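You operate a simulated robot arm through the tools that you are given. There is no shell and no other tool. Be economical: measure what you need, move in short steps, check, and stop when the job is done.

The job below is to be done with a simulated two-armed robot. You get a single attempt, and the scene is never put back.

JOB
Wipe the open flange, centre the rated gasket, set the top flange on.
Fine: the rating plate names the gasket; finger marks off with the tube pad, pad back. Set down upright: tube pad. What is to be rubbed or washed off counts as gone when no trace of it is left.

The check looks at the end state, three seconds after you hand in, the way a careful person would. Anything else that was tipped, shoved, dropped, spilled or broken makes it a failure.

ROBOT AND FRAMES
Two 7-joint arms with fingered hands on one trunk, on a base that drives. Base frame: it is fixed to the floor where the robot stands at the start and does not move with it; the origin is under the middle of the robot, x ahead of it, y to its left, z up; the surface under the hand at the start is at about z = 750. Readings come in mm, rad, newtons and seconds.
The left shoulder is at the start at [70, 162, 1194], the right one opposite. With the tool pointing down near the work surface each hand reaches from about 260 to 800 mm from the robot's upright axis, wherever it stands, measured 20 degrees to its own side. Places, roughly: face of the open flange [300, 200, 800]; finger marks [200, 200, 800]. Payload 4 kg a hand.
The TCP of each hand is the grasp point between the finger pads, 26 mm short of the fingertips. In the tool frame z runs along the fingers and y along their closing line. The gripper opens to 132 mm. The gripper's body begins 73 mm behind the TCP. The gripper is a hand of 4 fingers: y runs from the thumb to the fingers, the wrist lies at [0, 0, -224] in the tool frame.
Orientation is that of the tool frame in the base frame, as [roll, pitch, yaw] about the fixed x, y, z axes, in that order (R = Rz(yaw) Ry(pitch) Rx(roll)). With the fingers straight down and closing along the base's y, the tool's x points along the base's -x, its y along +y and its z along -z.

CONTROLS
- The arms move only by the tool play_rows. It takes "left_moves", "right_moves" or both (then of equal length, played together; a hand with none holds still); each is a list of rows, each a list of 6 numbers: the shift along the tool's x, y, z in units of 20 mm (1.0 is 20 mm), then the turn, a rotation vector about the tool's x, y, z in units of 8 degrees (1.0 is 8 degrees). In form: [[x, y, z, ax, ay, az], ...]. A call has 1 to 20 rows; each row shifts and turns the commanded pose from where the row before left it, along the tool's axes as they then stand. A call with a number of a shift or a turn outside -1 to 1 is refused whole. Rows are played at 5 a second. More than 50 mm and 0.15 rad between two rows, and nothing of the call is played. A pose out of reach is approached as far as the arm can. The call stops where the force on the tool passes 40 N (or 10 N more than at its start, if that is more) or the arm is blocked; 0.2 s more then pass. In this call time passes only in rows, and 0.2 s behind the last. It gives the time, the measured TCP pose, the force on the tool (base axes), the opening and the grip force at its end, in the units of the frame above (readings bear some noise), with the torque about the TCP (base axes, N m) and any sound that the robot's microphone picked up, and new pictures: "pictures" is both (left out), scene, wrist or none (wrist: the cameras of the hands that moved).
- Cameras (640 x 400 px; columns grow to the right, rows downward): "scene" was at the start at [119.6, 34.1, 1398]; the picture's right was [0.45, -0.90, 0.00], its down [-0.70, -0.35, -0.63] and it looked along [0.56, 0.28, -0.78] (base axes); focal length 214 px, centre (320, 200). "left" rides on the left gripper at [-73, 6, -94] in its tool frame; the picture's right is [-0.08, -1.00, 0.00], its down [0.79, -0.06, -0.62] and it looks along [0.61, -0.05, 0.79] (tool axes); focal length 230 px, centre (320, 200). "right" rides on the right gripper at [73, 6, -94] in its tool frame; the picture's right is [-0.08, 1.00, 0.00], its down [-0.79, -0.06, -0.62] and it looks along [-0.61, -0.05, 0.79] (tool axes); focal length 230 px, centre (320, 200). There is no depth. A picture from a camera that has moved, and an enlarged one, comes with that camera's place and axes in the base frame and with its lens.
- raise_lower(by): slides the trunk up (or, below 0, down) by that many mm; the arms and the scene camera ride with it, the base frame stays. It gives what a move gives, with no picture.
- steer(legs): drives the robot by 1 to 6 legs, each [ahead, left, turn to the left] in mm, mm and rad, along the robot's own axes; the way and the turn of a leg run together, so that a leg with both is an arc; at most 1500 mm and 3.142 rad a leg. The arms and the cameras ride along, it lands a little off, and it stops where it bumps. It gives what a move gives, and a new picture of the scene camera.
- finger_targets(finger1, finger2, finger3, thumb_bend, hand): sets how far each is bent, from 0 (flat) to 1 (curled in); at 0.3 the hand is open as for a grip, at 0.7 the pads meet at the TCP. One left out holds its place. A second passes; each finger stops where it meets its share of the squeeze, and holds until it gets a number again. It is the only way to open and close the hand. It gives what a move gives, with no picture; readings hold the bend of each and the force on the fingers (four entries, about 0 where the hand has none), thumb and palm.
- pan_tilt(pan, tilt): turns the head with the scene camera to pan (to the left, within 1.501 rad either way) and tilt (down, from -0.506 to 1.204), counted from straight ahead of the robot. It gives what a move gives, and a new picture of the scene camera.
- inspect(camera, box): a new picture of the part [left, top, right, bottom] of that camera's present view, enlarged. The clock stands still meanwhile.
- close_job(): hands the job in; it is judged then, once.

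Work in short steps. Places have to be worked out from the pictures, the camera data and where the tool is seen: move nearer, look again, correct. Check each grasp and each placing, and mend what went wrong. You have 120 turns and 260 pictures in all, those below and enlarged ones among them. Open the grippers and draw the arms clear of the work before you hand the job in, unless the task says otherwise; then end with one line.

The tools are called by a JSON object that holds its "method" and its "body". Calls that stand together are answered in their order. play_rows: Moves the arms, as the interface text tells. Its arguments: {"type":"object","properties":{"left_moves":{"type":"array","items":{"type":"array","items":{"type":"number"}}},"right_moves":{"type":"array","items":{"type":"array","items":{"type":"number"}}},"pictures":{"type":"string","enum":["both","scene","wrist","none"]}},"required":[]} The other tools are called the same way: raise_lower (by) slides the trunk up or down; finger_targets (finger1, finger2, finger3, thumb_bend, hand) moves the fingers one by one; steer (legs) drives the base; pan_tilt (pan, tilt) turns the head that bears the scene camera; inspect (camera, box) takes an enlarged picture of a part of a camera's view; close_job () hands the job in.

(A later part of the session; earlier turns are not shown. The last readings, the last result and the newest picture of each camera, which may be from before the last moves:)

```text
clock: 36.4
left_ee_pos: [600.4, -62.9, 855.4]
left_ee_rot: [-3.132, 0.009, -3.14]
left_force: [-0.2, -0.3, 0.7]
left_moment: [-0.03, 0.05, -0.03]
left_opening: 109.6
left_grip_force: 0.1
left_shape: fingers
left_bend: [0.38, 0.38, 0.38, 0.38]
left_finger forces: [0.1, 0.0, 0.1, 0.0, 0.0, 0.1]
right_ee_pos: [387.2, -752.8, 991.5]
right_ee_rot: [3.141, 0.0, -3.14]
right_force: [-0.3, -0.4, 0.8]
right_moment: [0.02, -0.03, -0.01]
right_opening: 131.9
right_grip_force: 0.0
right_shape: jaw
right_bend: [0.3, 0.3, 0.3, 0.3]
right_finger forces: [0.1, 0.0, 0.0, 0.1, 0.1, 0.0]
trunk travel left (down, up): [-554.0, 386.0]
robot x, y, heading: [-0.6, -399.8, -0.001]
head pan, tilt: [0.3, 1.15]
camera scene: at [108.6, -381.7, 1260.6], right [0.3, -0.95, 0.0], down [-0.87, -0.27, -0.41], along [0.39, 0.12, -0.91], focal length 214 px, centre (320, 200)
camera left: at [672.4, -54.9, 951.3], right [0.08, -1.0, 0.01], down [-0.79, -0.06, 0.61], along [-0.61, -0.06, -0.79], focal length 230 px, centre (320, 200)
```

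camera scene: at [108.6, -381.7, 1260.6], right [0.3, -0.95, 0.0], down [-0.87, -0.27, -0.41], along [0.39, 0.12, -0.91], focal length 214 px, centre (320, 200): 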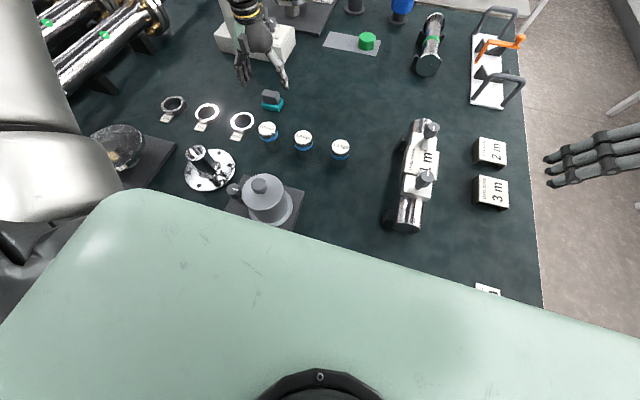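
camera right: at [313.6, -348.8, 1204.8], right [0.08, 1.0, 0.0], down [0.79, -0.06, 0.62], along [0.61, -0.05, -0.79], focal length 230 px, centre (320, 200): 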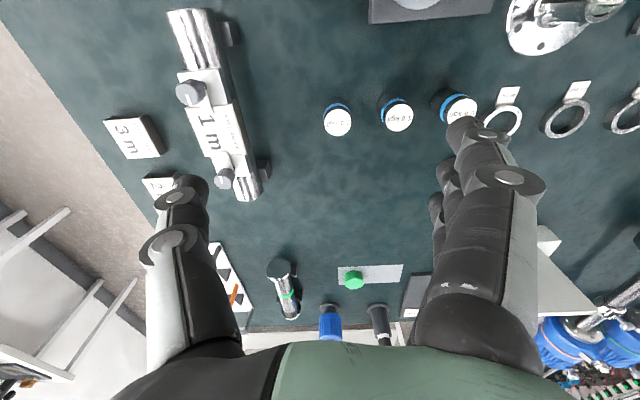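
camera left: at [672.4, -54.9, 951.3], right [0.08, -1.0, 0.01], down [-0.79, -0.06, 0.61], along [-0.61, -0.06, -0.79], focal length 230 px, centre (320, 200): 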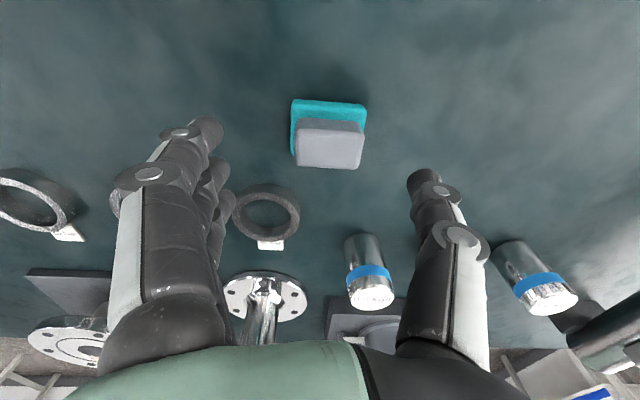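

Reachable now with no limit flagged. I go down to TCP z≈800 at y −70.

{"method": "play_rows", "body": {"left_moves": [[0, -0.35, 0.9, 0, 0, 0], [0, 0, 0.9, 0, 0, 0], [0, 0, 0.9, 0, 0, 0]], "pictures": "both"}}

```text
clock: 37.2
left_ee_pos: [600.3, -69.9, 803.5]
left_ee_rot: [-3.132, 0.01, -3.138]
left_force: [-0.4, -0.6, -0.6]
left_moment: [0.01, 0.01, -0.01]
left_opening: 109.7
left_grip_force: 0.0
left_shape: fingers
left_bend: [0.38, 0.38, 0.38, 0.38]
left_finger forces: [0.1, 0.0, 0.0, 0.0, 0.1, 0.0]
right_ee_pos: [387.6, -752.6, 991.9]
right_ee_rot: [-3.14, 0.001, -3.14]
right_force: [0.5, 0.1, 0.6]
right_moment: [0.02, 0.0, 0.0]
right_opening: 131.7
right_grip_force: 0.0
right_shape: jaw
right_bend: [0.3, 0.3, 0.3, 0.3]
right_finger forces: [0.0, 0.0, 0.0, 0.0, 0.0, 0.1]
trunk travel left (down, up): [-554.0, 386.0]
robot x, y, heading: [2.9, -404.0, 0.004]
head pan, tilt: [0.3, 1.15]
camera scene: at [109.3, -381.2, 1260.6], right [0.3, -0.95, 0.0], down [-0.87, -0.27, -0.41], along [0.39, 0.12, -0.91], focal length 214 px, centre (320, 200)
camera left: at [673.1, -62.3, 897.1], right [0.08, -1.0, 0.01], down [-0.79, -0.06, 0.61], along [-0.61, -0.06, -0.79], focal length 230 px, centre (320, 200)
```

scene: 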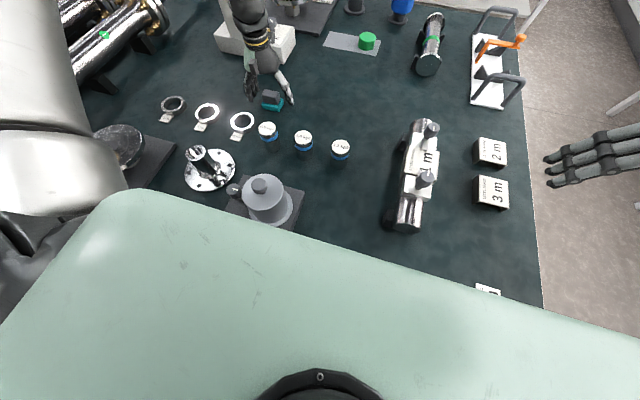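
left: 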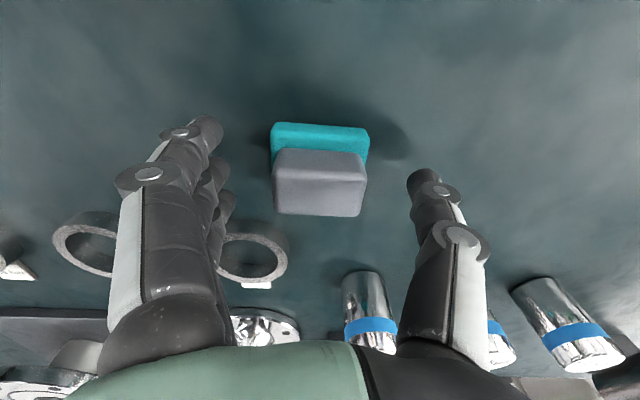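

Handle spans x≈586–616, so the hand is centred. Lower 4 mm and close on the grip block.

{"method": "play_rows", "body": {"left_moves": [[0, 0, 0.2, 0, 0, 0]], "pictures": "none"}}

{"method": "finger_targets", "body": {"hand": "left", "finger1": 0.65, "finger2": 0.65, "finger3": 0.65, "thumb_bend": 0.65}}

{"method": "inspect", "body": {"camera": "left", "box": [120, 80, 520, 330]}}

{"method": "inspect", "body": {"camera": "scene", "box": [220, 50, 320, 130]}}

```text
clock: 37.6
left_ee_pos: [600.9, -70.1, 798.5]
left_ee_rot: [-3.132, 0.009, -3.14]
left_force: [-0.3, -0.6, -0.4]
left_moment: [0.05, 0.03, 0.0]
left_opening: 109.7
left_grip_force: 0.0
left_shape: fingers
left_bend: [0.38, 0.38, 0.38, 0.38]
left_finger forces: [0.1, 0.0, 0.0, 0.0, 0.0, 0.0]
right_ee_pos: [386.0, -752.9, 990.9]
right_ee_rot: [-3.14, 0.0, -3.14]
right_force: [0.6, -0.2, 0.1]
right_moment: [-0.01, 0.0, -0.01]
right_opening: 131.8
right_grip_force: 0.0
right_shape: jaw
right_bend: [0.3, 0.3, 0.3, 0.3]
right_finger forces: [0.1, 0.0, 0.0, 0.0, 0.1, 0.0]
trunk travel left (down, up): [-554.0, 386.0]
robot x, y, heading: [-0.3, -401.4, 0.01]
head pan, tilt: [0.3, 1.15]
```

```text
clock: 38.6
left_ee_pos: [601.0, -70.2, 800.5]
left_ee_rot: [-3.132, 0.013, -3.137]
left_force: [2.4, 4.6, 12.8]
left_moment: [0.55, 0.01, -0.12]
left_opening: 49.7
left_grip_force: 20.6
left_shape: fingers
left_bend: [0.59, 0.58, 0.6, 0.59]
left_finger forces: [7.6, 8.2, 12.6, 0.0, 13.0, 0.1]
right_ee_pos: [386.5, -753.0, 992.3]
right_ee_rot: [3.141, 0.003, -3.14]
right_force: [-0.1, -0.3, 0.4]
right_moment: [-0.02, 0.0, -0.01]
right_opening: 131.8
right_grip_force: 0.0
right_shape: jaw
right_bend: [0.3, 0.3, 0.3, 0.3]
right_finger forces: [0.0, 0.1, 0.0, 0.1, 0.0, 0.0]
trunk travel left (down, up): [-554.0, 386.0]
robot x, y, heading: [-3.8, -399.7, 0.002]
head pan, tilt: [0.3, 1.15]
```

```text
1.60 times, centred on (320, 205) of left
camera zoom: at [672.7, -62.6, 895.0], right [0.08, -1.0, 0.01], down [-0.79, -0.06, 0.61], along [-0.6, -0.06, -0.79], focal length 368 px, centre (320, 192)
```

zoom: 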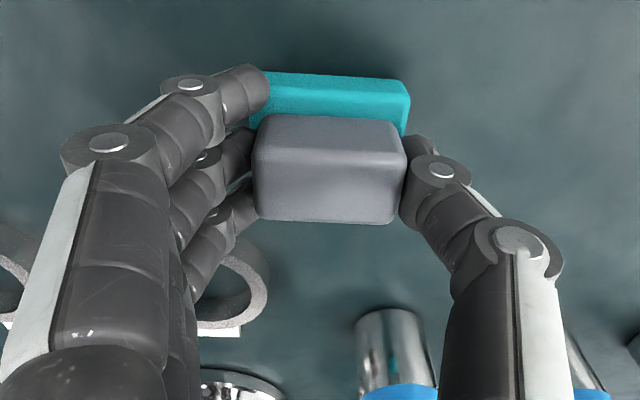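

```text
5.00 times, centred on (270, 90) of scene
camera zoom: at [107.8, -381.8, 1260.8], right [0.3, -0.95, 0.0], down [-0.87, -0.27, -0.41], along [0.39, 0.12, -0.91], focal length 1072 px, centre (570, 750)
```

zoom: 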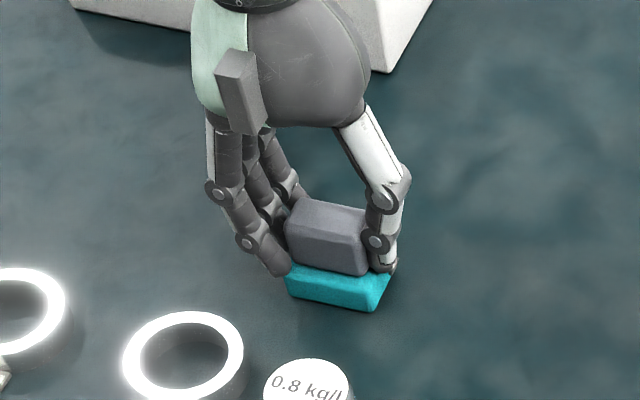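

Gripped at 50 mm with 20 N. I lift 60 mm and check.

{"method": "play_rows", "body": {"left_moves": [[0, 0, -1, 0, 0, 0], [0, 0, -1, 0, 0, 0], [0, 0, -1, 0, 0, 0]], "pictures": "wrist"}}

```text
clock: 39.4
left_ee_pos: [600.5, -71.0, 857.9]
left_ee_rot: [-3.131, 0.01, -3.14]
left_force: [-0.2, 0.3, -0.9]
left_moment: [0.01, -0.03, 0.03]
left_opening: 49.3
left_grip_force: 15.2
left_shape: fingers
left_bend: [0.59, 0.58, 0.6, 0.59]
left_finger forces: [4.7, 6.0, 5.2, 0.1, 14.1, 0.0]
right_ee_pos: [387.2, -753.0, 990.5]
right_ee_rot: [-3.14, -0.001, -3.139]
right_force: [-0.2, -0.3, 0.3]
right_moment: [-0.01, 0.0, -0.02]
right_opening: 131.7
right_grip_force: 0.1
right_shape: jaw
right_bend: [0.3, 0.3, 0.3, 0.3]
right_finger forces: [0.1, 0.0, 0.1, 0.1, 0.0, 0.1]
trunk travel left (down, up): [-554.0, 386.0]
robot x, y, heading: [-0.5, -397.7, 0.001]
head pan, tilt: [0.3, 1.15]
camera left: at [672.4, -62.9, 953.0], right [0.08, -1.0, 0.01], down [-0.79, -0.06, 0.61], along [-0.61, -0.06, -0.79], focal length 230 px, centre (320, 200)
```

left: 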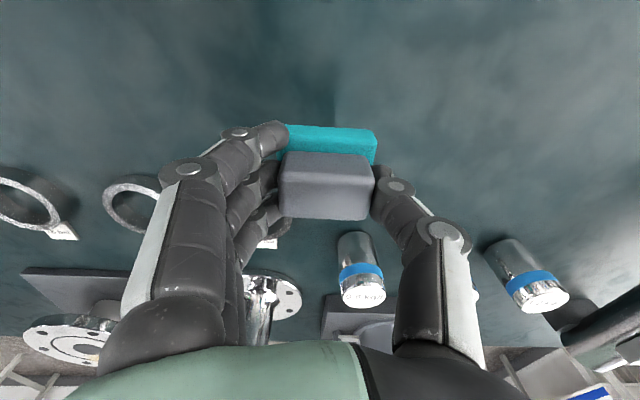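

The pad is held. I carry it toward the flange, staying high.

{"method": "play_rows", "body": {"left_moves": [[0, 0, -1, 0, 0, 0], [0, 0, -1, 0, 0, 0], [0, 0, -1, 0, 0, 0], [0.9, 0.9, 0, 0, 0, 0], [0.9, 0.9, 0, 0, 0, 0], [0.9, 0.9, 0, 0, 0, 0], [0.9, 0.9, 0, 0, 0, 0], [0.9, 0.9, 0, 0, 0, 0], [0.9, 0.9, 0, 0, 0, 0], [0.9, 0.9, 0, 0, 0, 0], [0.9, 0.9, 0, 0, 0, 0], [0.9, 0.9, 0, 0, 0, 0], [0.9, 0.9, 0, 0, 0, 0], [0.9, 0.9, 0, 0, 0, 0]], "pictures": "both"}}

```text
clock: 42.4
left_ee_pos: [397.9, 127.3, 916.0]
left_ee_rot: [-3.13, 0.009, -3.139]
left_force: [-0.6, 0.3, -1.1]
left_moment: [0.01, -0.01, -0.01]
left_opening: 49.3
left_grip_force: 14.3
left_shape: fingers
left_bend: [0.59, 0.58, 0.6, 0.59]
left_finger forces: [4.3, 5.9, 4.6, 0.1, 14.0, 0.0]
right_ee_pos: [386.9, -753.1, 991.6]
right_ee_rot: [-3.14, 0.003, -3.139]
right_force: [-0.8, 0.1, 1.1]
right_moment: [0.03, -0.03, 0.01]
right_opening: 131.8
right_grip_force: 0.1
right_shape: jaw
right_bend: [0.3, 0.3, 0.3, 0.3]
right_finger forces: [0.1, 0.0, 0.1, 0.1, 0.0, 0.0]
trunk travel left (down, up): [-554.0, 386.0]
robot x, y, heading: [2.4, -398.6, 0.003]
head pan, tilt: [0.3, 1.15]
camera scene: at [108.0, -380.9, 1260.7], right [0.3, -0.95, 0.0], down [-0.87, -0.27, -0.41], along [0.39, 0.12, -0.91], focal length 214 px, centre (320, 200)
camera left: at [471.6, 136.7, 1009.3], right [0.08, -1.0, 0.01], down [-0.79, -0.06, 0.61], along [-0.61, -0.06, -0.79], focal length 230 px, centre (320, 200)
```

scene: 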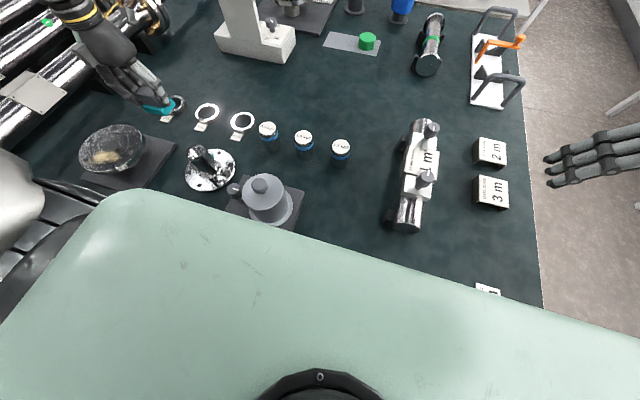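
left: 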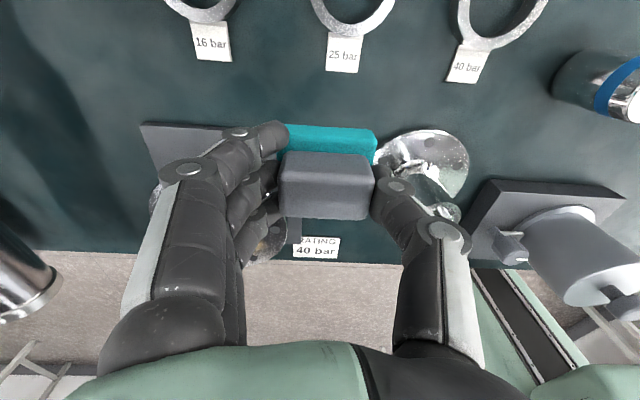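

Rating 40 bar confirmed. Continue toward the flange and pan the head to it.

{"method": "play_rows", "body": {"left_moves": [[0.8, 0.85, 0, 0, 0, 0], [0.8, 0.85, 0, 0, 0, 0], [0.8, 0.85, 0, 0, 0, 0], [0.8, 0.85, 0, 0, 0, 0], [0.8, 0.85, 0, 0, 0, 0], [0.8, 0.85, 0, 0, 0, 0]], "pictures": "wrist"}}

{"method": "pan_tilt", "body": {"pan": 0.9, "tilt": 0.75}}

```text
clock: 43.8
left_ee_pos: [303.6, 230.6, 911.9]
left_ee_rot: [-3.131, 0.009, -3.14]
left_force: [0.4, 0.7, -1.0]
left_moment: [-0.01, 0.0, 0.01]
left_opening: 49.2
left_grip_force: 14.1
left_shape: fingers
left_bend: [0.59, 0.58, 0.6, 0.59]
left_finger forces: [4.2, 5.8, 4.5, 0.0, 14.0, 0.0]
right_ee_pos: [387.1, -752.7, 991.7]
right_ee_rot: [-3.141, 0.003, -3.141]
right_force: [0.0, -1.0, 0.0]
right_moment: [0.01, 0.0, -0.02]
right_opening: 131.9
right_grip_force: 0.0
right_shape: jaw
right_bend: [0.3, 0.3, 0.3, 0.3]
right_finger forces: [0.0, 0.1, 0.0, 0.1, 0.1, 0.0]
trunk travel left (down, up): [-554.0, 386.0]
robot x, y, heading: [-1.6, -401.3, 0.004]
head pan, tilt: [0.3, 1.15]
camera left: at [376.0, 238.6, 1007.3], right [0.08, -1.0, 0.01], down [-0.79, -0.06, 0.61], along [-0.61, -0.06, -0.79], focal length 230 px, centre (320, 200)
```

left: 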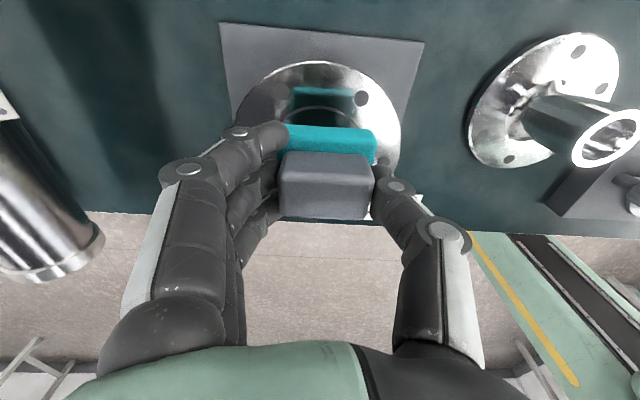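

```text
clock: 44.8
left_ee_pos: [305.4, 229.1, 912.7]
left_ee_rot: [-3.13, 0.009, -3.14]
left_force: [-0.1, 0.7, -0.4]
left_moment: [0.0, -0.02, -0.02]
left_opening: 49.6
left_grip_force: 14.3
left_shape: fingers
left_bend: [0.59, 0.58, 0.6, 0.59]
left_finger forces: [4.2, 5.9, 4.5, 0.0, 14.0, 0.1]
right_ee_pos: [386.8, -753.5, 991.0]
right_ee_rot: [-3.139, -0.001, -3.14]
right_force: [-0.1, -0.4, 0.4]
right_moment: [0.01, 0.02, 0.01]
right_opening: 131.7
right_grip_force: 0.1
right_shape: jaw
right_bend: [0.3, 0.3, 0.3, 0.3]
right_finger forces: [0.0, 0.1, 0.0, 0.1, 0.1, 0.1]
trunk travel left (down, up): [-554.0, 386.0]
robot x, y, heading: [-0.6, -401.9, 0.002]
head pan, tilt: [0.901, 0.75]
camera scene: at [103.2, -334.0, 1289.4], right [0.78, -0.62, 0.0], down [-0.42, -0.54, -0.73], along [0.45, 0.57, -0.68], focal length 214 px, centre (320, 200)
```

scene: 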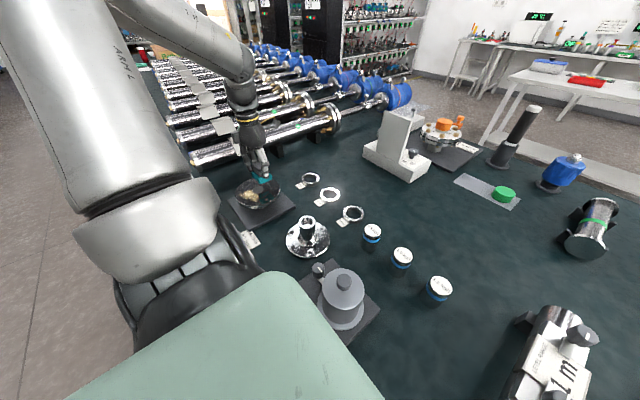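

The arm reaches it. I zoom on the flange with the scene camera to locate it and the marks.

{"method": "inspect", "body": {"camera": "scene", "box": [200, 140, 340, 260]}}

{"method": "inspect", "body": {"camera": "left", "box": [200, 10, 440, 220]}}

```text
3.33 times, centred on (270, 200) of scene
camera zoom: at [103.2, -334.0, 1289.4], right [0.78, -0.62, 0.0], down [-0.42, -0.54, -0.73], along [0.45, 0.57, -0.68], focal length 715 px, centre (487, 200)
```

zoom: 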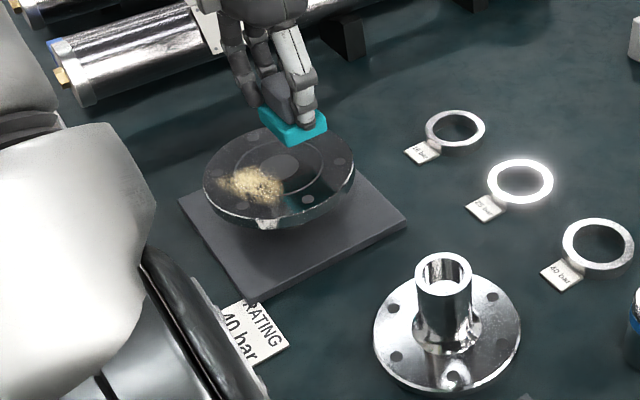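

```text
1.90 times, centred on (320, 115) of left
camera zoom: at [376.7, 238.0, 1007.1], right [0.08, -1.0, 0.01], down [-0.79, -0.06, 0.61], along [-0.61, -0.06, -0.79], focal length 438 px, centre (320, 362)
```

zoom: 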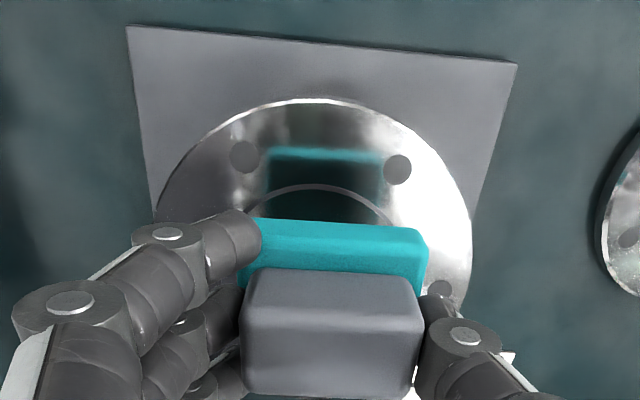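

Flange centre ≈[278,231,~808]; marks cover about x 222–277, y 203–260. I move over the marks and lower in steps, watching force.

{"method": "play_rows", "body": {"left_moves": [[0.9, 0, 0.5, 0, 0, 0], [0.9, 0, 0.5, 0, 0, 0], [0.9, 0, 0.5, 0, 0, 0], [0, 0, 0.25, 0, 0, 0], [0, 0, 0.15, 0, 0, 0]], "pictures": "scene"}}

{"method": "inspect", "body": {"camera": "scene", "box": [200, 140, 340, 260]}}

```text
clock: 46.0
left_ee_pos: [250.7, 228.7, 875.3]
left_ee_rot: [-3.133, 0.008, -3.14]
left_force: [-0.4, -1.2, -0.4]
left_moment: [0.01, -0.03, 0.01]
left_opening: 49.7
left_grip_force: 13.9
left_shape: fingers
left_bend: [0.59, 0.58, 0.6, 0.59]
left_finger forces: [4.3, 5.9, 4.5, 0.1, 14.1, 0.0]
right_ee_pos: [387.0, -751.9, 990.7]
right_ee_rot: [-3.139, -0.001, -3.14]
right_force: [0.6, -0.6, -0.9]
right_moment: [-0.02, 0.0, 0.02]
right_opening: 131.8
right_grip_force: 0.1
right_shape: jaw
right_bend: [0.3, 0.3, 0.3, 0.3]
right_finger forces: [0.0, 0.0, 0.0, 0.1, 0.0, 0.0]
trunk travel left (down, up): [-554.0, 386.0]
robot x, y, heading: [4.5, -399.8, 0.003]
head pan, tilt: [0.901, 0.75]
camera scene: at [103.0, -334.0, 1289.5], right [0.78, -0.62, 0.0], down [-0.42, -0.54, -0.73], along [0.45, 0.57, -0.68], focal length 214 px, centre (320, 200)
```

scene: 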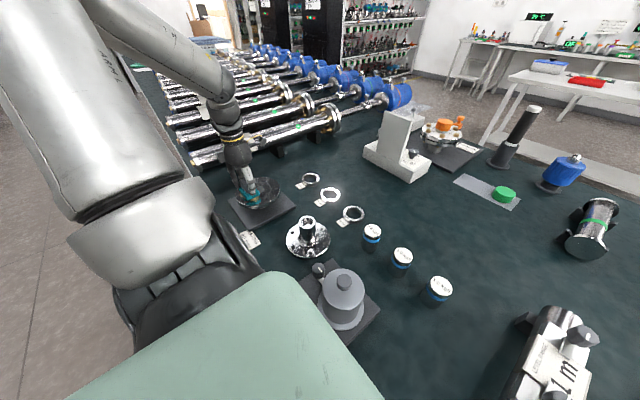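

```text
3.33 times, centred on (270, 200) of scene
camera zoom: at [103.0, -334.0, 1289.5], right [0.78, -0.62, 0.0], down [-0.42, -0.54, -0.73], along [0.45, 0.57, -0.68], focal length 715 px, centre (487, 200)
```

zoom: 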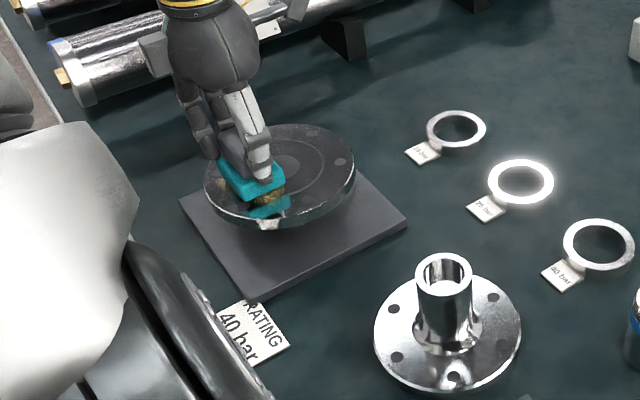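

The pad is over the marks with ~20 mm gap. Step down with small rows.

{"method": "play_rows", "body": {"left_moves": [[0, 0, 0.25, 0, 0, 0], [0, 0, 0.25, 0, 0, 0], [0, 0, 0.25, 0, 0, 0]], "pictures": "none"}}

{"method": "play_rows", "body": {"left_moves": [[0, 0, 0.15, 0, 0, 0], [0, 0, 0.1, 0, 0, 0]], "pictures": "none"}}

```text
clock: 46.7
left_ee_pos: [250.6, 231.7, 869.6]
left_ee_rot: [3.137, 0.019, -3.137]
left_force: [-6.8, -4.1, 26.4]
left_moment: [0.07, 0.28, 0.06]
left_opening: 50.0
left_grip_force: 26.8
left_shape: fingers
left_bend: [0.61, 0.62, 0.63, 0.59]
left_finger forces: [7.5, 9.6, 13.4, 0.0, 22.2, 0.1]
right_ee_pos: [386.0, -755.0, 990.8]
right_ee_rot: [3.14, 0.002, -3.136]
right_force: [0.2, 0.3, 1.0]
right_moment: [-0.03, 0.0, -0.01]
right_opening: 131.7
right_grip_force: 0.0
right_shape: jaw
right_bend: [0.3, 0.3, 0.3, 0.3]
right_finger forces: [0.0, 0.0, 0.0, 0.0, 0.0, 0.0]
trunk travel left (down, up): [-554.0, 386.0]
robot x, y, heading: [2.3, -400.9, 0.001]
head pan, tilt: [0.901, 0.75]
stopped in row 3 (left hand): the force on the tool passed its limit at 46 N (the readings are from after the stop); the commanded pose is now the measured one
```

```text
clock: 47.2
left_ee_pos: [251.0, 233.0, 869.3]
left_ee_rot: [3.131, 0.019, -3.134]
left_force: [-7.0, -7.0, 28.3]
left_moment: [-0.29, 0.3, 0.0]
left_opening: 49.8
left_grip_force: 26.4
left_shape: fingers
left_bend: [0.61, 0.62, 0.63, 0.6]
left_finger forces: [4.8, 9.1, 12.3, 0.1, 26.2, 0.0]
right_ee_pos: [385.9, -754.1, 991.7]
right_ee_rot: [3.14, 0.002, -3.137]
right_force: [-0.1, 1.0, -0.2]
right_moment: [-0.01, 0.0, 0.0]
right_opening: 131.9
right_grip_force: 0.0
right_shape: jaw
right_bend: [0.3, 0.3, 0.3, 0.3]
right_finger forces: [0.0, 0.0, 0.1, 0.1, 0.1, 0.1]
trunk travel left (down, up): [-554.0, 386.0]
robot x, y, heading: [-2.7, -397.9, 0.001]
head pan, tilt: [0.901, 0.75]
stopped in row 2 (left hand): the force on the tool passed its limit at 43 N (the readings are from after the stop); the commanded pose is now the measured one
```

Contact is at TCP z≈870, pressed too hard. I ease up 3 mm and view.

{"method": "play_rows", "body": {"left_moves": [[0, 0, -0.15, 0, 0, 0]], "pictures": "wrist"}}

{"method": "inspect", "body": {"camera": "scene", "box": [200, 140, 340, 260]}}

```text
clock: 47.6
left_ee_pos: [253.5, 233.3, 868.8]
left_ee_rot: [3.133, 0.019, -3.135]
left_force: [-2.7, -2.1, 14.4]
left_moment: [-0.07, 0.13, 0.04]
left_opening: 50.1
left_grip_force: 20.4
left_shape: fingers
left_bend: [0.61, 0.61, 0.62, 0.6]
left_finger forces: [4.7, 7.6, 8.6, 0.1, 19.9, 0.0]
right_ee_pos: [386.5, -754.4, 990.1]
right_ee_rot: [3.14, 0.002, -3.138]
right_force: [0.5, 0.1, 0.2]
right_moment: [-0.01, 0.0, -0.02]
right_opening: 131.9
right_grip_force: 0.0
right_shape: jaw
right_bend: [0.3, 0.3, 0.3, 0.3]
right_finger forces: [0.0, 0.0, 0.0, 0.1, 0.1, 0.1]
trunk travel left (down, up): [-554.0, 386.0]
robot x, y, heading: [-1.7, -399.6, -0.004]
head pan, tilt: [0.901, 0.75]
camera left: at [323.8, 239.6, 964.7], right [0.08, -1.0, -0.01], down [-0.8, -0.07, 0.6], along [-0.6, -0.04, -0.8], focal length 230 px, centre (320, 200)
```

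left: 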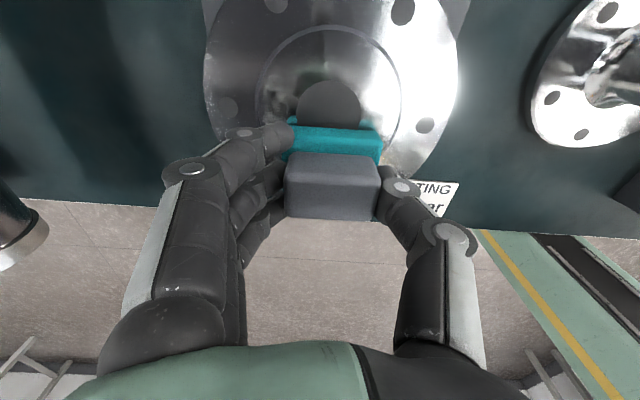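

```text
3.33 times, centred on (270, 200) of scene
camera zoom: at [102.0, -336.1, 1289.5], right [0.78, -0.62, 0.0], down [-0.42, -0.53, -0.73], along [0.45, 0.58, -0.68], focal length 715 px, centre (487, 200)
```

zoom: 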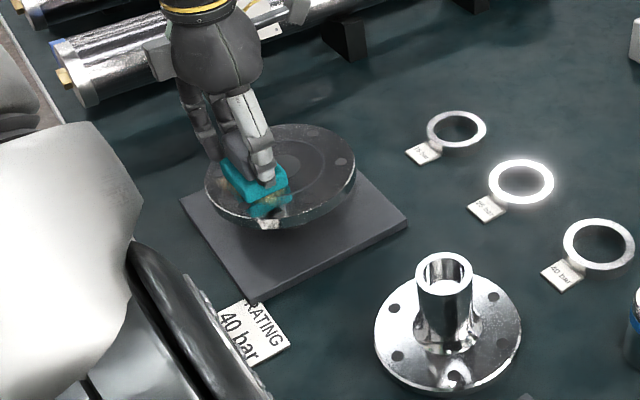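

About 14 N, pad flat on the face. Now rub back and forth over the whole marked area.

{"method": "play_rows", "body": {"left_moves": [[0, -0.7, 0, 0, 0, 0], [0, -0.7, 0, 0, 0, 0], [-0.7, 0, 0, 0, 0, 0], [0, 0.7, 0, 0, 0, 0], [0, 0.7, 0, 0, 0, 0], [0, 0.7, 0, 0, 0, 0], [0, 0.7, 0, 0, 0, 0], [0.7, 0, 0, 0, 0, 0], [0.7, 0, 0, 0, 0, 0], [0, -0.7, 0, 0, 0, 0], [0, -0.7, 0, 0, 0, 0], [0, -0.7, 0, 0, 0, 0], [0, -0.7, 0, 0, 0, 0], [0.5, 0, 0, 0, 0, 0], [0, 0.7, 0, 0, 0, 0], [0, 0.7, 0, 0, 0, 0], [0, 0.7, 0, 0, 0, 0], [0, 0.7, 0, 0, 0, 0], [-0.7, 0, 0, 0, 0, 0], [0, -0.7, 0, 0, 0, 0]], "pictures": "wrist"}}

{"method": "inspect", "body": {"camera": "scene", "box": [200, 140, 340, 260]}}

```text
clock: 51.8
left_ee_pos: [243.5, 249.2, 870.0]
left_ee_rot: [3.132, 0.019, -3.137]
left_force: [-0.3, 4.9, 14.4]
left_moment: [0.42, 0.22, -0.02]
left_opening: 50.1
left_grip_force: 22.1
left_shape: fingers
left_bend: [0.59, 0.6, 0.61, 0.6]
left_finger forces: [5.6, 9.7, 13.2, 0.0, 15.2, 0.0]
right_ee_pos: [387.0, -753.4, 991.4]
right_ee_rot: [-3.141, 0.002, -3.138]
right_force: [-0.5, 0.0, -0.4]
right_moment: [0.01, -0.01, 0.0]
right_opening: 131.8
right_grip_force: 0.1
right_shape: jaw
right_bend: [0.3, 0.3, 0.3, 0.3]
right_finger forces: [0.0, 0.0, 0.0, 0.1, 0.1, 0.0]
trunk travel left (down, up): [-554.0, 386.0]
robot x, y, heading: [1.5, -399.4, -0.001]
head pan, tilt: [0.901, 0.75]
camera left: at [314.1, 254.8, 965.3], right [0.08, -1.0, -0.01], down [-0.8, -0.07, 0.6], along [-0.6, -0.04, -0.8], focal length 230 px, centre (320, 200)
```

left: 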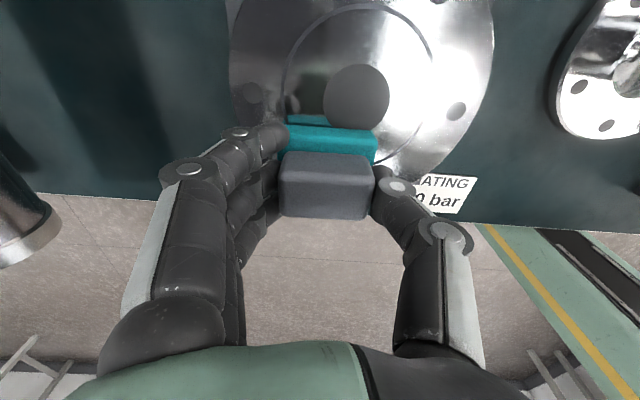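

```text
3.33 times, centred on (270, 200) of scene
camera zoom: at [102.2, -335.6, 1289.6], right [0.78, -0.62, 0.0], down [-0.42, -0.53, -0.73], along [0.45, 0.57, -0.68], focal length 715 px, centre (487, 200)
```

zoom: 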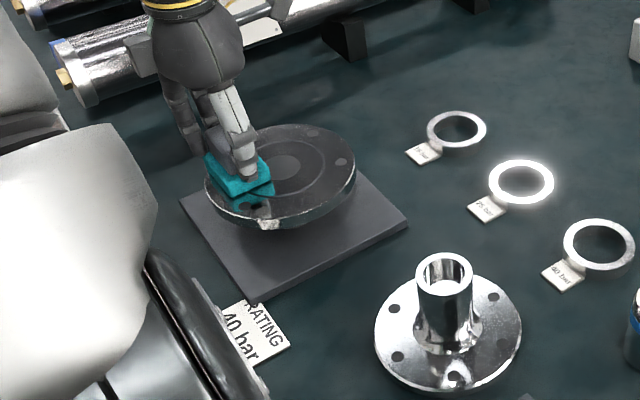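

The visible part looks clean. One more pass on the near edge, then lift and shift away to view.

{"method": "play_rows", "body": {"left_moves": [[0.5, 0, 0, 0, 0, 0], [0, -0.7, 0, 0, 0, 0], [0, -0.7, 0, 0, 0, 0], [0, -0.7, 0, 0, 0, 0], [-0.5, 0, 0, 0, 0, 0], [0, 0.7, 0, 0, 0, 0], [0, 0.7, 0, 0, 0, 0], [-0.5, 0, 0, 0, 0, 0], [0, -0.7, 0, 0, 0, 0], [0, -0.7, 0, 0, 0, 0], [0, 0.7, 0, 0, 0, 0], [0, 0.7, 0, 0, 0, 0], [0, 0, -1, 0, 0, 0], [0, 0, -1, 0, 0, 0], [0, 0, -1, 0, 0, 0], [-1, 0, -1, 0, 0, 0], [-1, 0, -1, 0, 0, 0], [-1, 0, 0, 0, 0, 0], [-1, 0, 0, 0, 0, 0], [-1, 0, 0, 0, 0, 0]], "pictures": "wrist"}}

{"method": "inspect", "body": {"camera": "scene", "box": [220, 160, 300, 220]}}

```text
clock: 56.0
left_ee_pos: [351.4, 234.0, 969.1]
left_ee_rot: [3.136, 0.016, -3.136]
left_force: [0.6, 0.3, -0.1]
left_moment: [-0.02, 0.01, 0.01]
left_opening: 50.1
left_grip_force: 14.3
left_shape: fingers
left_bend: [0.6, 0.59, 0.6, 0.59]
left_finger forces: [4.3, 5.6, 4.3, 0.1, 15.1, 0.0]
right_ee_pos: [388.0, -753.9, 990.9]
right_ee_rot: [-3.14, 0.0, -3.138]
right_force: [0.0, 0.4, -0.1]
right_moment: [-0.01, 0.04, 0.01]
right_opening: 132.1
right_grip_force: 0.2
right_shape: jaw
right_bend: [0.3, 0.3, 0.3, 0.3]
right_finger forces: [0.0, 0.1, 0.1, 0.0, 0.1, 0.1]
trunk travel left (down, up): [-554.0, 386.0]
robot x, y, heading: [-2.0, -401.9, 0.004]
head pan, tilt: [0.901, 0.75]
camera left: at [423.6, 241.2, 1064.5], right [0.08, -1.0, 0.0], down [-0.79, -0.07, 0.6], along [-0.6, -0.05, -0.8], focal length 230 px, centre (320, 200)
```

left: 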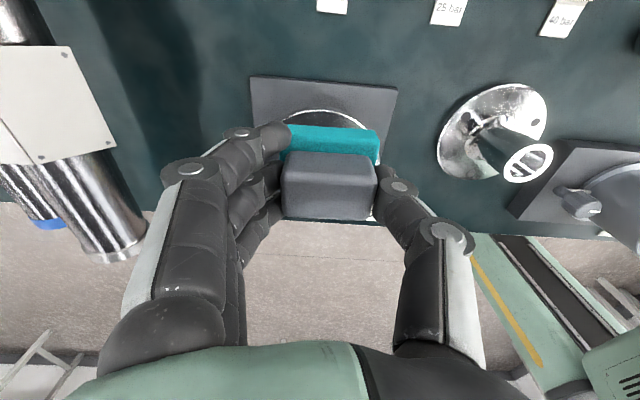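

```text
6.67 times, centred on (260, 190) of scene
camera zoom: at [103.9, -333.9, 1289.4], right [0.78, -0.62, 0.0], down [-0.42, -0.54, -0.73], along [0.45, 0.57, -0.68], focal length 1430 px, centre (720, 267)
```

zoom: 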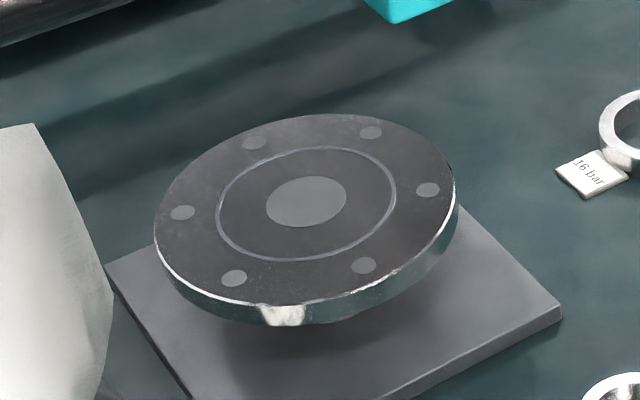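

The flange face is clean with no trace visible from here. I carry the pad back to its place [601,-70].

{"method": "play_rows", "body": {"left_moves": [[-0.78, -0.95, 0.1, 0, 0, 0], [-0.78, -0.95, 0.1, 0, 0, 0], [-0.78, -0.95, 0.1, 0, 0, 0], [-0.78, -0.95, 0.1, 0, 0, 0], [-0.78, -0.95, 0.1, 0, 0, 0], [-0.78, -0.95, 0.1, 0, 0, 0], [-0.78, -0.95, 0.1, 0, 0, 0], [-0.78, -0.95, 0.1, 0, 0, 0], [-0.78, -0.95, 0.1, 0, 0, 0], [-0.78, -0.95, 0.1, 0, 0, 0], [-0.78, -0.95, 0.1, 0, 0, 0], [-0.78, -0.95, 0.1, 0, 0, 0], [-0.78, -0.95, 0.1, 0, 0, 0], [-0.78, -0.95, 0.1, 0, 0, 0], [-0.78, -0.95, 0.1, 0, 0, 0], [-0.78, -0.95, 0.1, 0, 0, 0]], "pictures": "both"}}

```text
clock: 59.4
left_ee_pos: [603.7, -69.5, 939.8]
left_ee_rot: [3.136, 0.016, -3.134]
left_force: [-0.4, -0.6, 0.0]
left_moment: [-0.01, 0.07, -0.01]
left_opening: 50.1
left_grip_force: 13.9
left_shape: fingers
left_bend: [0.6, 0.59, 0.6, 0.59]
left_finger forces: [4.2, 5.2, 3.9, 0.1, 14.7, 0.0]
right_ee_pos: [388.5, -753.1, 990.1]
right_ee_rot: [-3.14, 0.0, -3.139]
right_force: [-0.4, -0.1, -0.7]
right_moment: [-0.01, 0.02, 0.0]
right_opening: 131.7
right_grip_force: 0.1
right_shape: jaw
right_bend: [0.3, 0.3, 0.3, 0.3]
right_finger forces: [0.1, 0.0, 0.0, 0.0, 0.0, 0.0]
trunk travel left (down, up): [-554.0, 386.0]
robot x, y, heading: [-2.7, -398.6, 0.002]
head pan, tilt: [0.901, 0.75]
camera scene: at [104.4, -334.3, 1289.4], right [0.79, -0.62, 0.0], down [-0.42, -0.54, -0.73], along [0.45, 0.57, -0.68], focal length 214 px, centre (320, 200)
camera left: at [675.4, -62.1, 1035.0], right [0.08, -1.0, 0.0], down [-0.79, -0.07, 0.6], along [-0.6, -0.05, -0.8], focal length 230 px, centre (320, 200)
```

scene: 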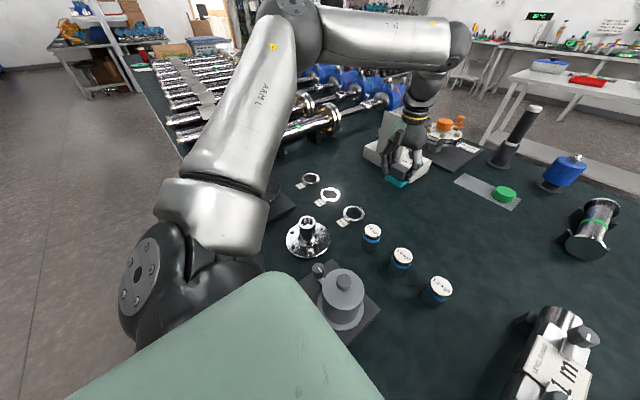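
left: 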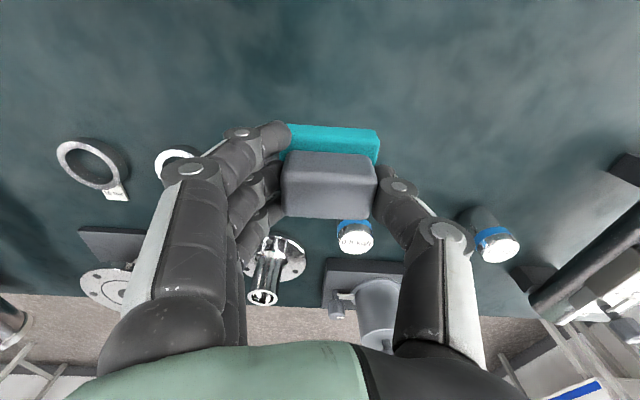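

Lower the pad to just above the table, then settle gently.

{"method": "play_rows", "body": {"left_moves": [[0.1, 0, 1, 0, 0, 0], [0, 0, 1, 0, 0, 0], [0, 0, 1, 0, 0, 0], [0, 0, 1, 0, 0, 0], [0, 0, 1, 0, 0, 0], [0, 0, 1, 0, 0, 0]], "pictures": "none"}}

{"method": "play_rows", "body": {"left_moves": [[0, 0, 0.25, 0, 0, 0], [0, 0, 0.2, 0, 0, 0]], "pictures": "none"}}

{"method": "inspect", "body": {"camera": "scene", "box": [360, 130, 460, 210]}}

```text
clock: 60.8
left_ee_pos: [602.0, -67.8, 821.3]
left_ee_rot: [3.136, 0.017, -3.137]
left_force: [0.4, -0.6, -0.9]
left_moment: [-0.01, 0.01, 0.02]
left_opening: 50.3
left_grip_force: 13.2
left_shape: fingers
left_bend: [0.6, 0.59, 0.6, 0.59]
left_finger forces: [4.1, 5.1, 3.7, 0.0, 14.7, 0.1]
right_ee_pos: [387.6, -752.2, 991.2]
right_ee_rot: [-3.139, 0.0, -3.138]
right_force: [-0.6, 0.9, 0.6]
right_moment: [-0.01, 0.0, -0.01]
right_opening: 131.9
right_grip_force: 0.0
right_shape: jaw
right_bend: [0.3, 0.3, 0.3, 0.3]
right_finger forces: [0.0, 0.0, 0.0, 0.0, 0.1, 0.1]
trunk travel left (down, up): [-554.0, 386.0]
robot x, y, heading: [-1.5, -400.2, 0.001]
head pan, tilt: [0.901, 0.75]
```

```text
clock: 61.4
left_ee_pos: [603.2, -67.4, 811.0]
left_ee_rot: [3.136, 0.019, -3.136]
left_force: [-0.1, 0.2, -0.3]
left_moment: [0.03, 0.02, 0.01]
left_opening: 50.4
left_grip_force: 13.2
left_shape: fingers
left_bend: [0.6, 0.59, 0.6, 0.59]
left_finger forces: [4.2, 5.3, 3.8, 0.0, 14.6, 0.0]
right_ee_pos: [387.5, -752.9, 990.8]
right_ee_rot: [3.141, 0.001, -3.139]
right_force: [0.3, 0.1, 0.5]
right_moment: [0.01, 0.0, 0.03]
right_opening: 131.6
right_grip_force: 0.1
right_shape: jaw
right_bend: [0.3, 0.3, 0.3, 0.3]
right_finger forces: [0.1, 0.0, 0.0, 0.1, 0.1, 0.0]
trunk travel left (down, up): [-554.0, 386.0]
robot x, y, heading: [1.4, -400.9, -0.004]
head pan, tilt: [0.901, 0.75]
```

```text
5.00 times, centred on (410, 170) of scene
camera zoom: at [103.1, -334.0, 1289.5], right [0.78, -0.62, 0.0], down [-0.42, -0.54, -0.73], along [0.45, 0.57, -0.68], focal length 1072 px, centre (-130, 350)
```

zoom: 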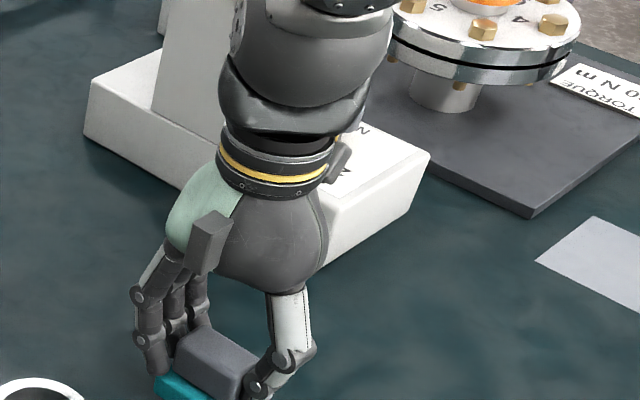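

Not yet in contact; continue down in 3 mm rows, stopping on slight force.

{"method": "play_rows", "body": {"left_moves": [[0.05, -0.1, 0.2, 0, 0, 0], [0, 0, 0.15, 0, 0, 0]], "pictures": "none"}}

{"method": "play_rows", "body": {"left_moves": [[0, 0, 0.1, 0, 0, 0]], "pictures": "wrist"}}

```text
clock: 62.0
left_ee_pos: [602.7, -69.4, 804.4]
left_ee_rot: [3.135, 0.017, -3.136]
left_force: [0.6, -0.7, 0.3]
left_moment: [-0.01, -0.01, 0.01]
left_opening: 49.6
left_grip_force: 14.0
left_shape: fingers
left_bend: [0.6, 0.59, 0.6, 0.59]
left_finger forces: [4.1, 5.1, 3.7, 0.0, 14.8, 0.0]
right_ee_pos: [386.7, -752.0, 991.6]
right_ee_rot: [-3.141, 0.002, -3.139]
right_force: [0.4, 0.8, -0.3]
right_moment: [0.01, 0.01, 0.02]
right_opening: 131.7
right_grip_force: 0.2
right_shape: jaw
right_bend: [0.3, 0.3, 0.3, 0.3]
right_finger forces: [0.0, 0.0, 0.0, 0.1, 0.1, 0.0]
trunk travel left (down, up): [-554.0, 386.0]
robot x, y, heading: [-3.3, -403.4, 0.007]
head pan, tilt: [0.901, 0.75]
```

```text
clock: 62.4
left_ee_pos: [601.4, -69.4, 800.4]
left_ee_rot: [3.137, 0.016, -3.137]
left_force: [-0.1, 0.1, 0.2]
left_moment: [-0.03, 0.0, -0.03]
left_opening: 50.0
left_grip_force: 14.3
left_shape: fingers
left_bend: [0.6, 0.59, 0.6, 0.59]
left_finger forces: [4.2, 5.3, 3.9, 0.0, 14.7, 0.1]
right_ee_pos: [387.0, -753.1, 991.1]
right_ee_rot: [3.141, -0.001, -3.138]
right_force: [0.1, -0.1, 0.2]
right_moment: [0.01, 0.01, -0.01]
right_opening: 131.7
right_grip_force: 0.0
right_shape: jaw
right_bend: [0.3, 0.3, 0.3, 0.3]
right_finger forces: [0.1, 0.0, 0.1, 0.0, 0.1, 0.0]
trunk travel left (down, up): [-554.0, 386.0]
robot x, y, heading: [-3.6, -398.8, -0.0]
head pan, tilt: [0.901, 0.75]
camera left: at [673.9, -62.9, 897.1], right [0.08, -1.0, 0.0], down [-0.8, -0.07, 0.6], along [-0.6, -0.05, -0.8], focal length 230 px, centre (320, 200)
```

left: 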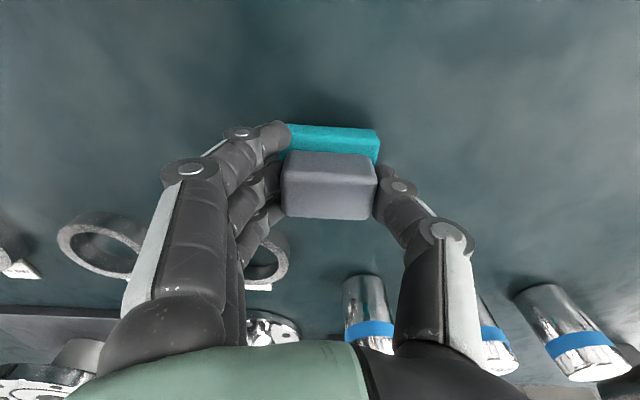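

Still no contact force; continue a few more millimetres.

{"method": "play_rows", "body": {"left_moves": [[0, 0, 0.1, 0, 0, 0]], "pictures": "none"}}

{"method": "play_rows", "body": {"left_moves": [[0, 0, 0.1, 0, 0, 0]], "pictures": "none"}}

```text
clock: 62.8
left_ee_pos: [601.9, -69.6, 800.7]
left_ee_rot: [3.135, 0.019, -3.137]
left_force: [0.0, -0.6, 1.7]
left_moment: [0.09, 0.04, -0.05]
left_opening: 49.9
left_grip_force: 14.9
left_shape: fingers
left_bend: [0.6, 0.59, 0.6, 0.59]
left_finger forces: [4.1, 5.3, 4.8, 0.1, 14.8, 0.0]
right_ee_pos: [387.0, -752.2, 990.5]
right_ee_rot: [-3.141, -0.001, -3.138]
right_force: [-1.1, 0.6, -0.6]
right_moment: [0.03, 0.02, -0.01]
right_opening: 131.8
right_grip_force: 0.1
right_shape: jaw
right_bend: [0.3, 0.3, 0.3, 0.3]
right_finger forces: [0.1, 0.1, 0.0, 0.1, 0.0, 0.0]
trunk travel left (down, up): [-554.0, 386.0]
robot x, y, heading: [0.5, -401.2, 0.001]
head pan, tilt: [0.901, 0.75]
```

```text
clock: 63.2
left_ee_pos: [602.7, -68.8, 800.5]
left_ee_rot: [3.133, 0.021, -3.136]
left_force: [0.1, 0.1, 11.2]
left_moment: [0.27, 0.24, 0.02]
left_opening: 50.0
left_grip_force: 18.9
left_shape: fingers
left_bend: [0.6, 0.59, 0.61, 0.59]
left_finger forces: [4.0, 6.8, 11.7, 0.0, 15.4, 0.0]
right_ee_pos: [386.1, -752.3, 991.0]
right_ee_rot: [-3.142, 0.002, -3.139]
right_force: [0.3, 0.7, 0.1]
right_moment: [-0.03, 0.01, 0.01]
right_opening: 132.0
right_grip_force: 0.1
right_shape: jaw
right_bend: [0.3, 0.3, 0.3, 0.3]
right_finger forces: [0.0, 0.1, 0.0, 0.0, 0.1, 0.1]
trunk travel left (down, up): [-554.0, 386.0]
robot x, y, heading: [0.2, -403.8, 0.002]
head pan, tilt: [0.901, 0.75]
```

The pad is on the table (11 N). Release by opening and check.

{"method": "finger_targets", "body": {"hand": "left", "finger1": 0.4, "finger2": 0.4, "finger3": 0.4, "thumb_bend": 0.4}}

{"method": "play_rows", "body": {"left_moves": [[0, 0, -1, 0, 0, 0], [0, 0, -1, 0, 0, 0], [0, 0, -1, 0, 0, 0], [0, 0, -1, 0, 0, 0]], "pictures": "both"}}

```text
clock: 64.2
left_ee_pos: [602.3, -68.8, 797.9]
left_ee_rot: [3.137, 0.017, -3.137]
left_force: [1.3, -0.6, -0.2]
left_moment: [-0.04, 0.03, 0.0]
left_opening: 102.8
left_grip_force: 0.1
left_shape: fingers
left_bend: [0.4, 0.4, 0.4, 0.4]
left_finger forces: [0.1, 0.0, 0.0, 0.0, 0.1, 0.0]
right_ee_pos: [387.8, -753.4, 991.6]
right_ee_rot: [-3.141, -0.001, -3.138]
right_force: [0.3, 0.1, 0.4]
right_moment: [0.01, -0.01, 0.02]
right_opening: 131.9
right_grip_force: 0.2
right_shape: jaw
right_bend: [0.3, 0.3, 0.3, 0.3]
right_finger forces: [0.0, 0.0, 0.1, 0.0, 0.1, 0.0]
trunk travel left (down, up): [-554.0, 386.0]
robot x, y, heading: [-0.8, -396.9, 0.003]
head pan, tilt: [0.901, 0.75]
```

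```text
clock: 65.2
left_ee_pos: [601.3, -70.2, 878.6]
left_ee_rot: [3.136, 0.019, -3.135]
left_force: [-0.1, -0.5, 0.9]
left_moment: [-0.02, -0.03, 0.03]
left_opening: 103.2
left_grip_force: 0.1
left_shape: fingers
left_bend: [0.4, 0.4, 0.4, 0.4]
left_finger forces: [0.0, 0.0, 0.0, 0.1, 0.1, 0.0]
right_ee_pos: [387.3, -753.2, 990.8]
right_ee_rot: [3.141, 0.002, -3.14]
right_force: [-0.4, -0.7, 0.4]
right_moment: [0.0, -0.01, 0.01]
right_opening: 131.9
right_grip_force: 0.1
right_shape: jaw
right_bend: [0.3, 0.3, 0.3, 0.3]
right_finger forces: [0.0, 0.0, 0.1, 0.1, 0.0, 0.0]
trunk travel left (down, up): [-554.0, 386.0]
robot x, y, heading: [-0.6, -402.3, -0.0]
head pan, tilt: [0.901, 0.75]
camera scene: at [102.6, -334.3, 1289.5], right [0.78, -0.62, 0.0], down [-0.42, -0.54, -0.73], along [0.45, 0.57, -0.68], focal length 214 px, centre (320, 200)
camera left: at [671.9, -63.7, 974.0], right [0.08, -1.0, 0.0], down [-0.8, -0.07, 0.6], along [-0.6, -0.05, -0.8], focal length 230 px, centre (320, 200)
```

scene: 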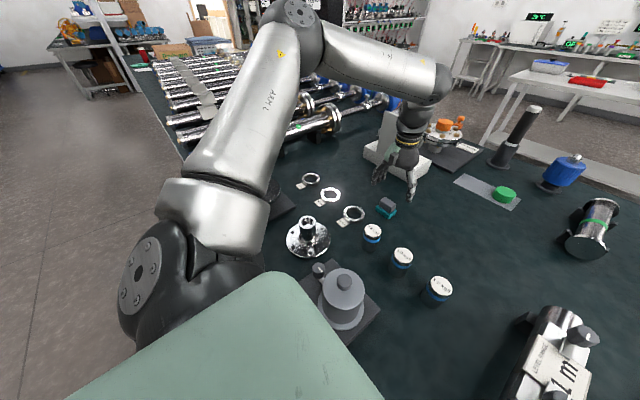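
left: 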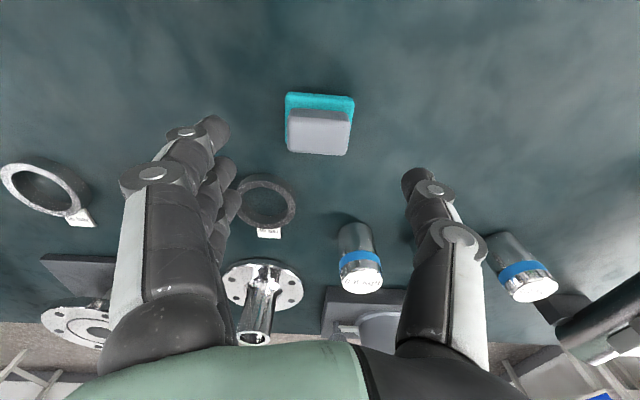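

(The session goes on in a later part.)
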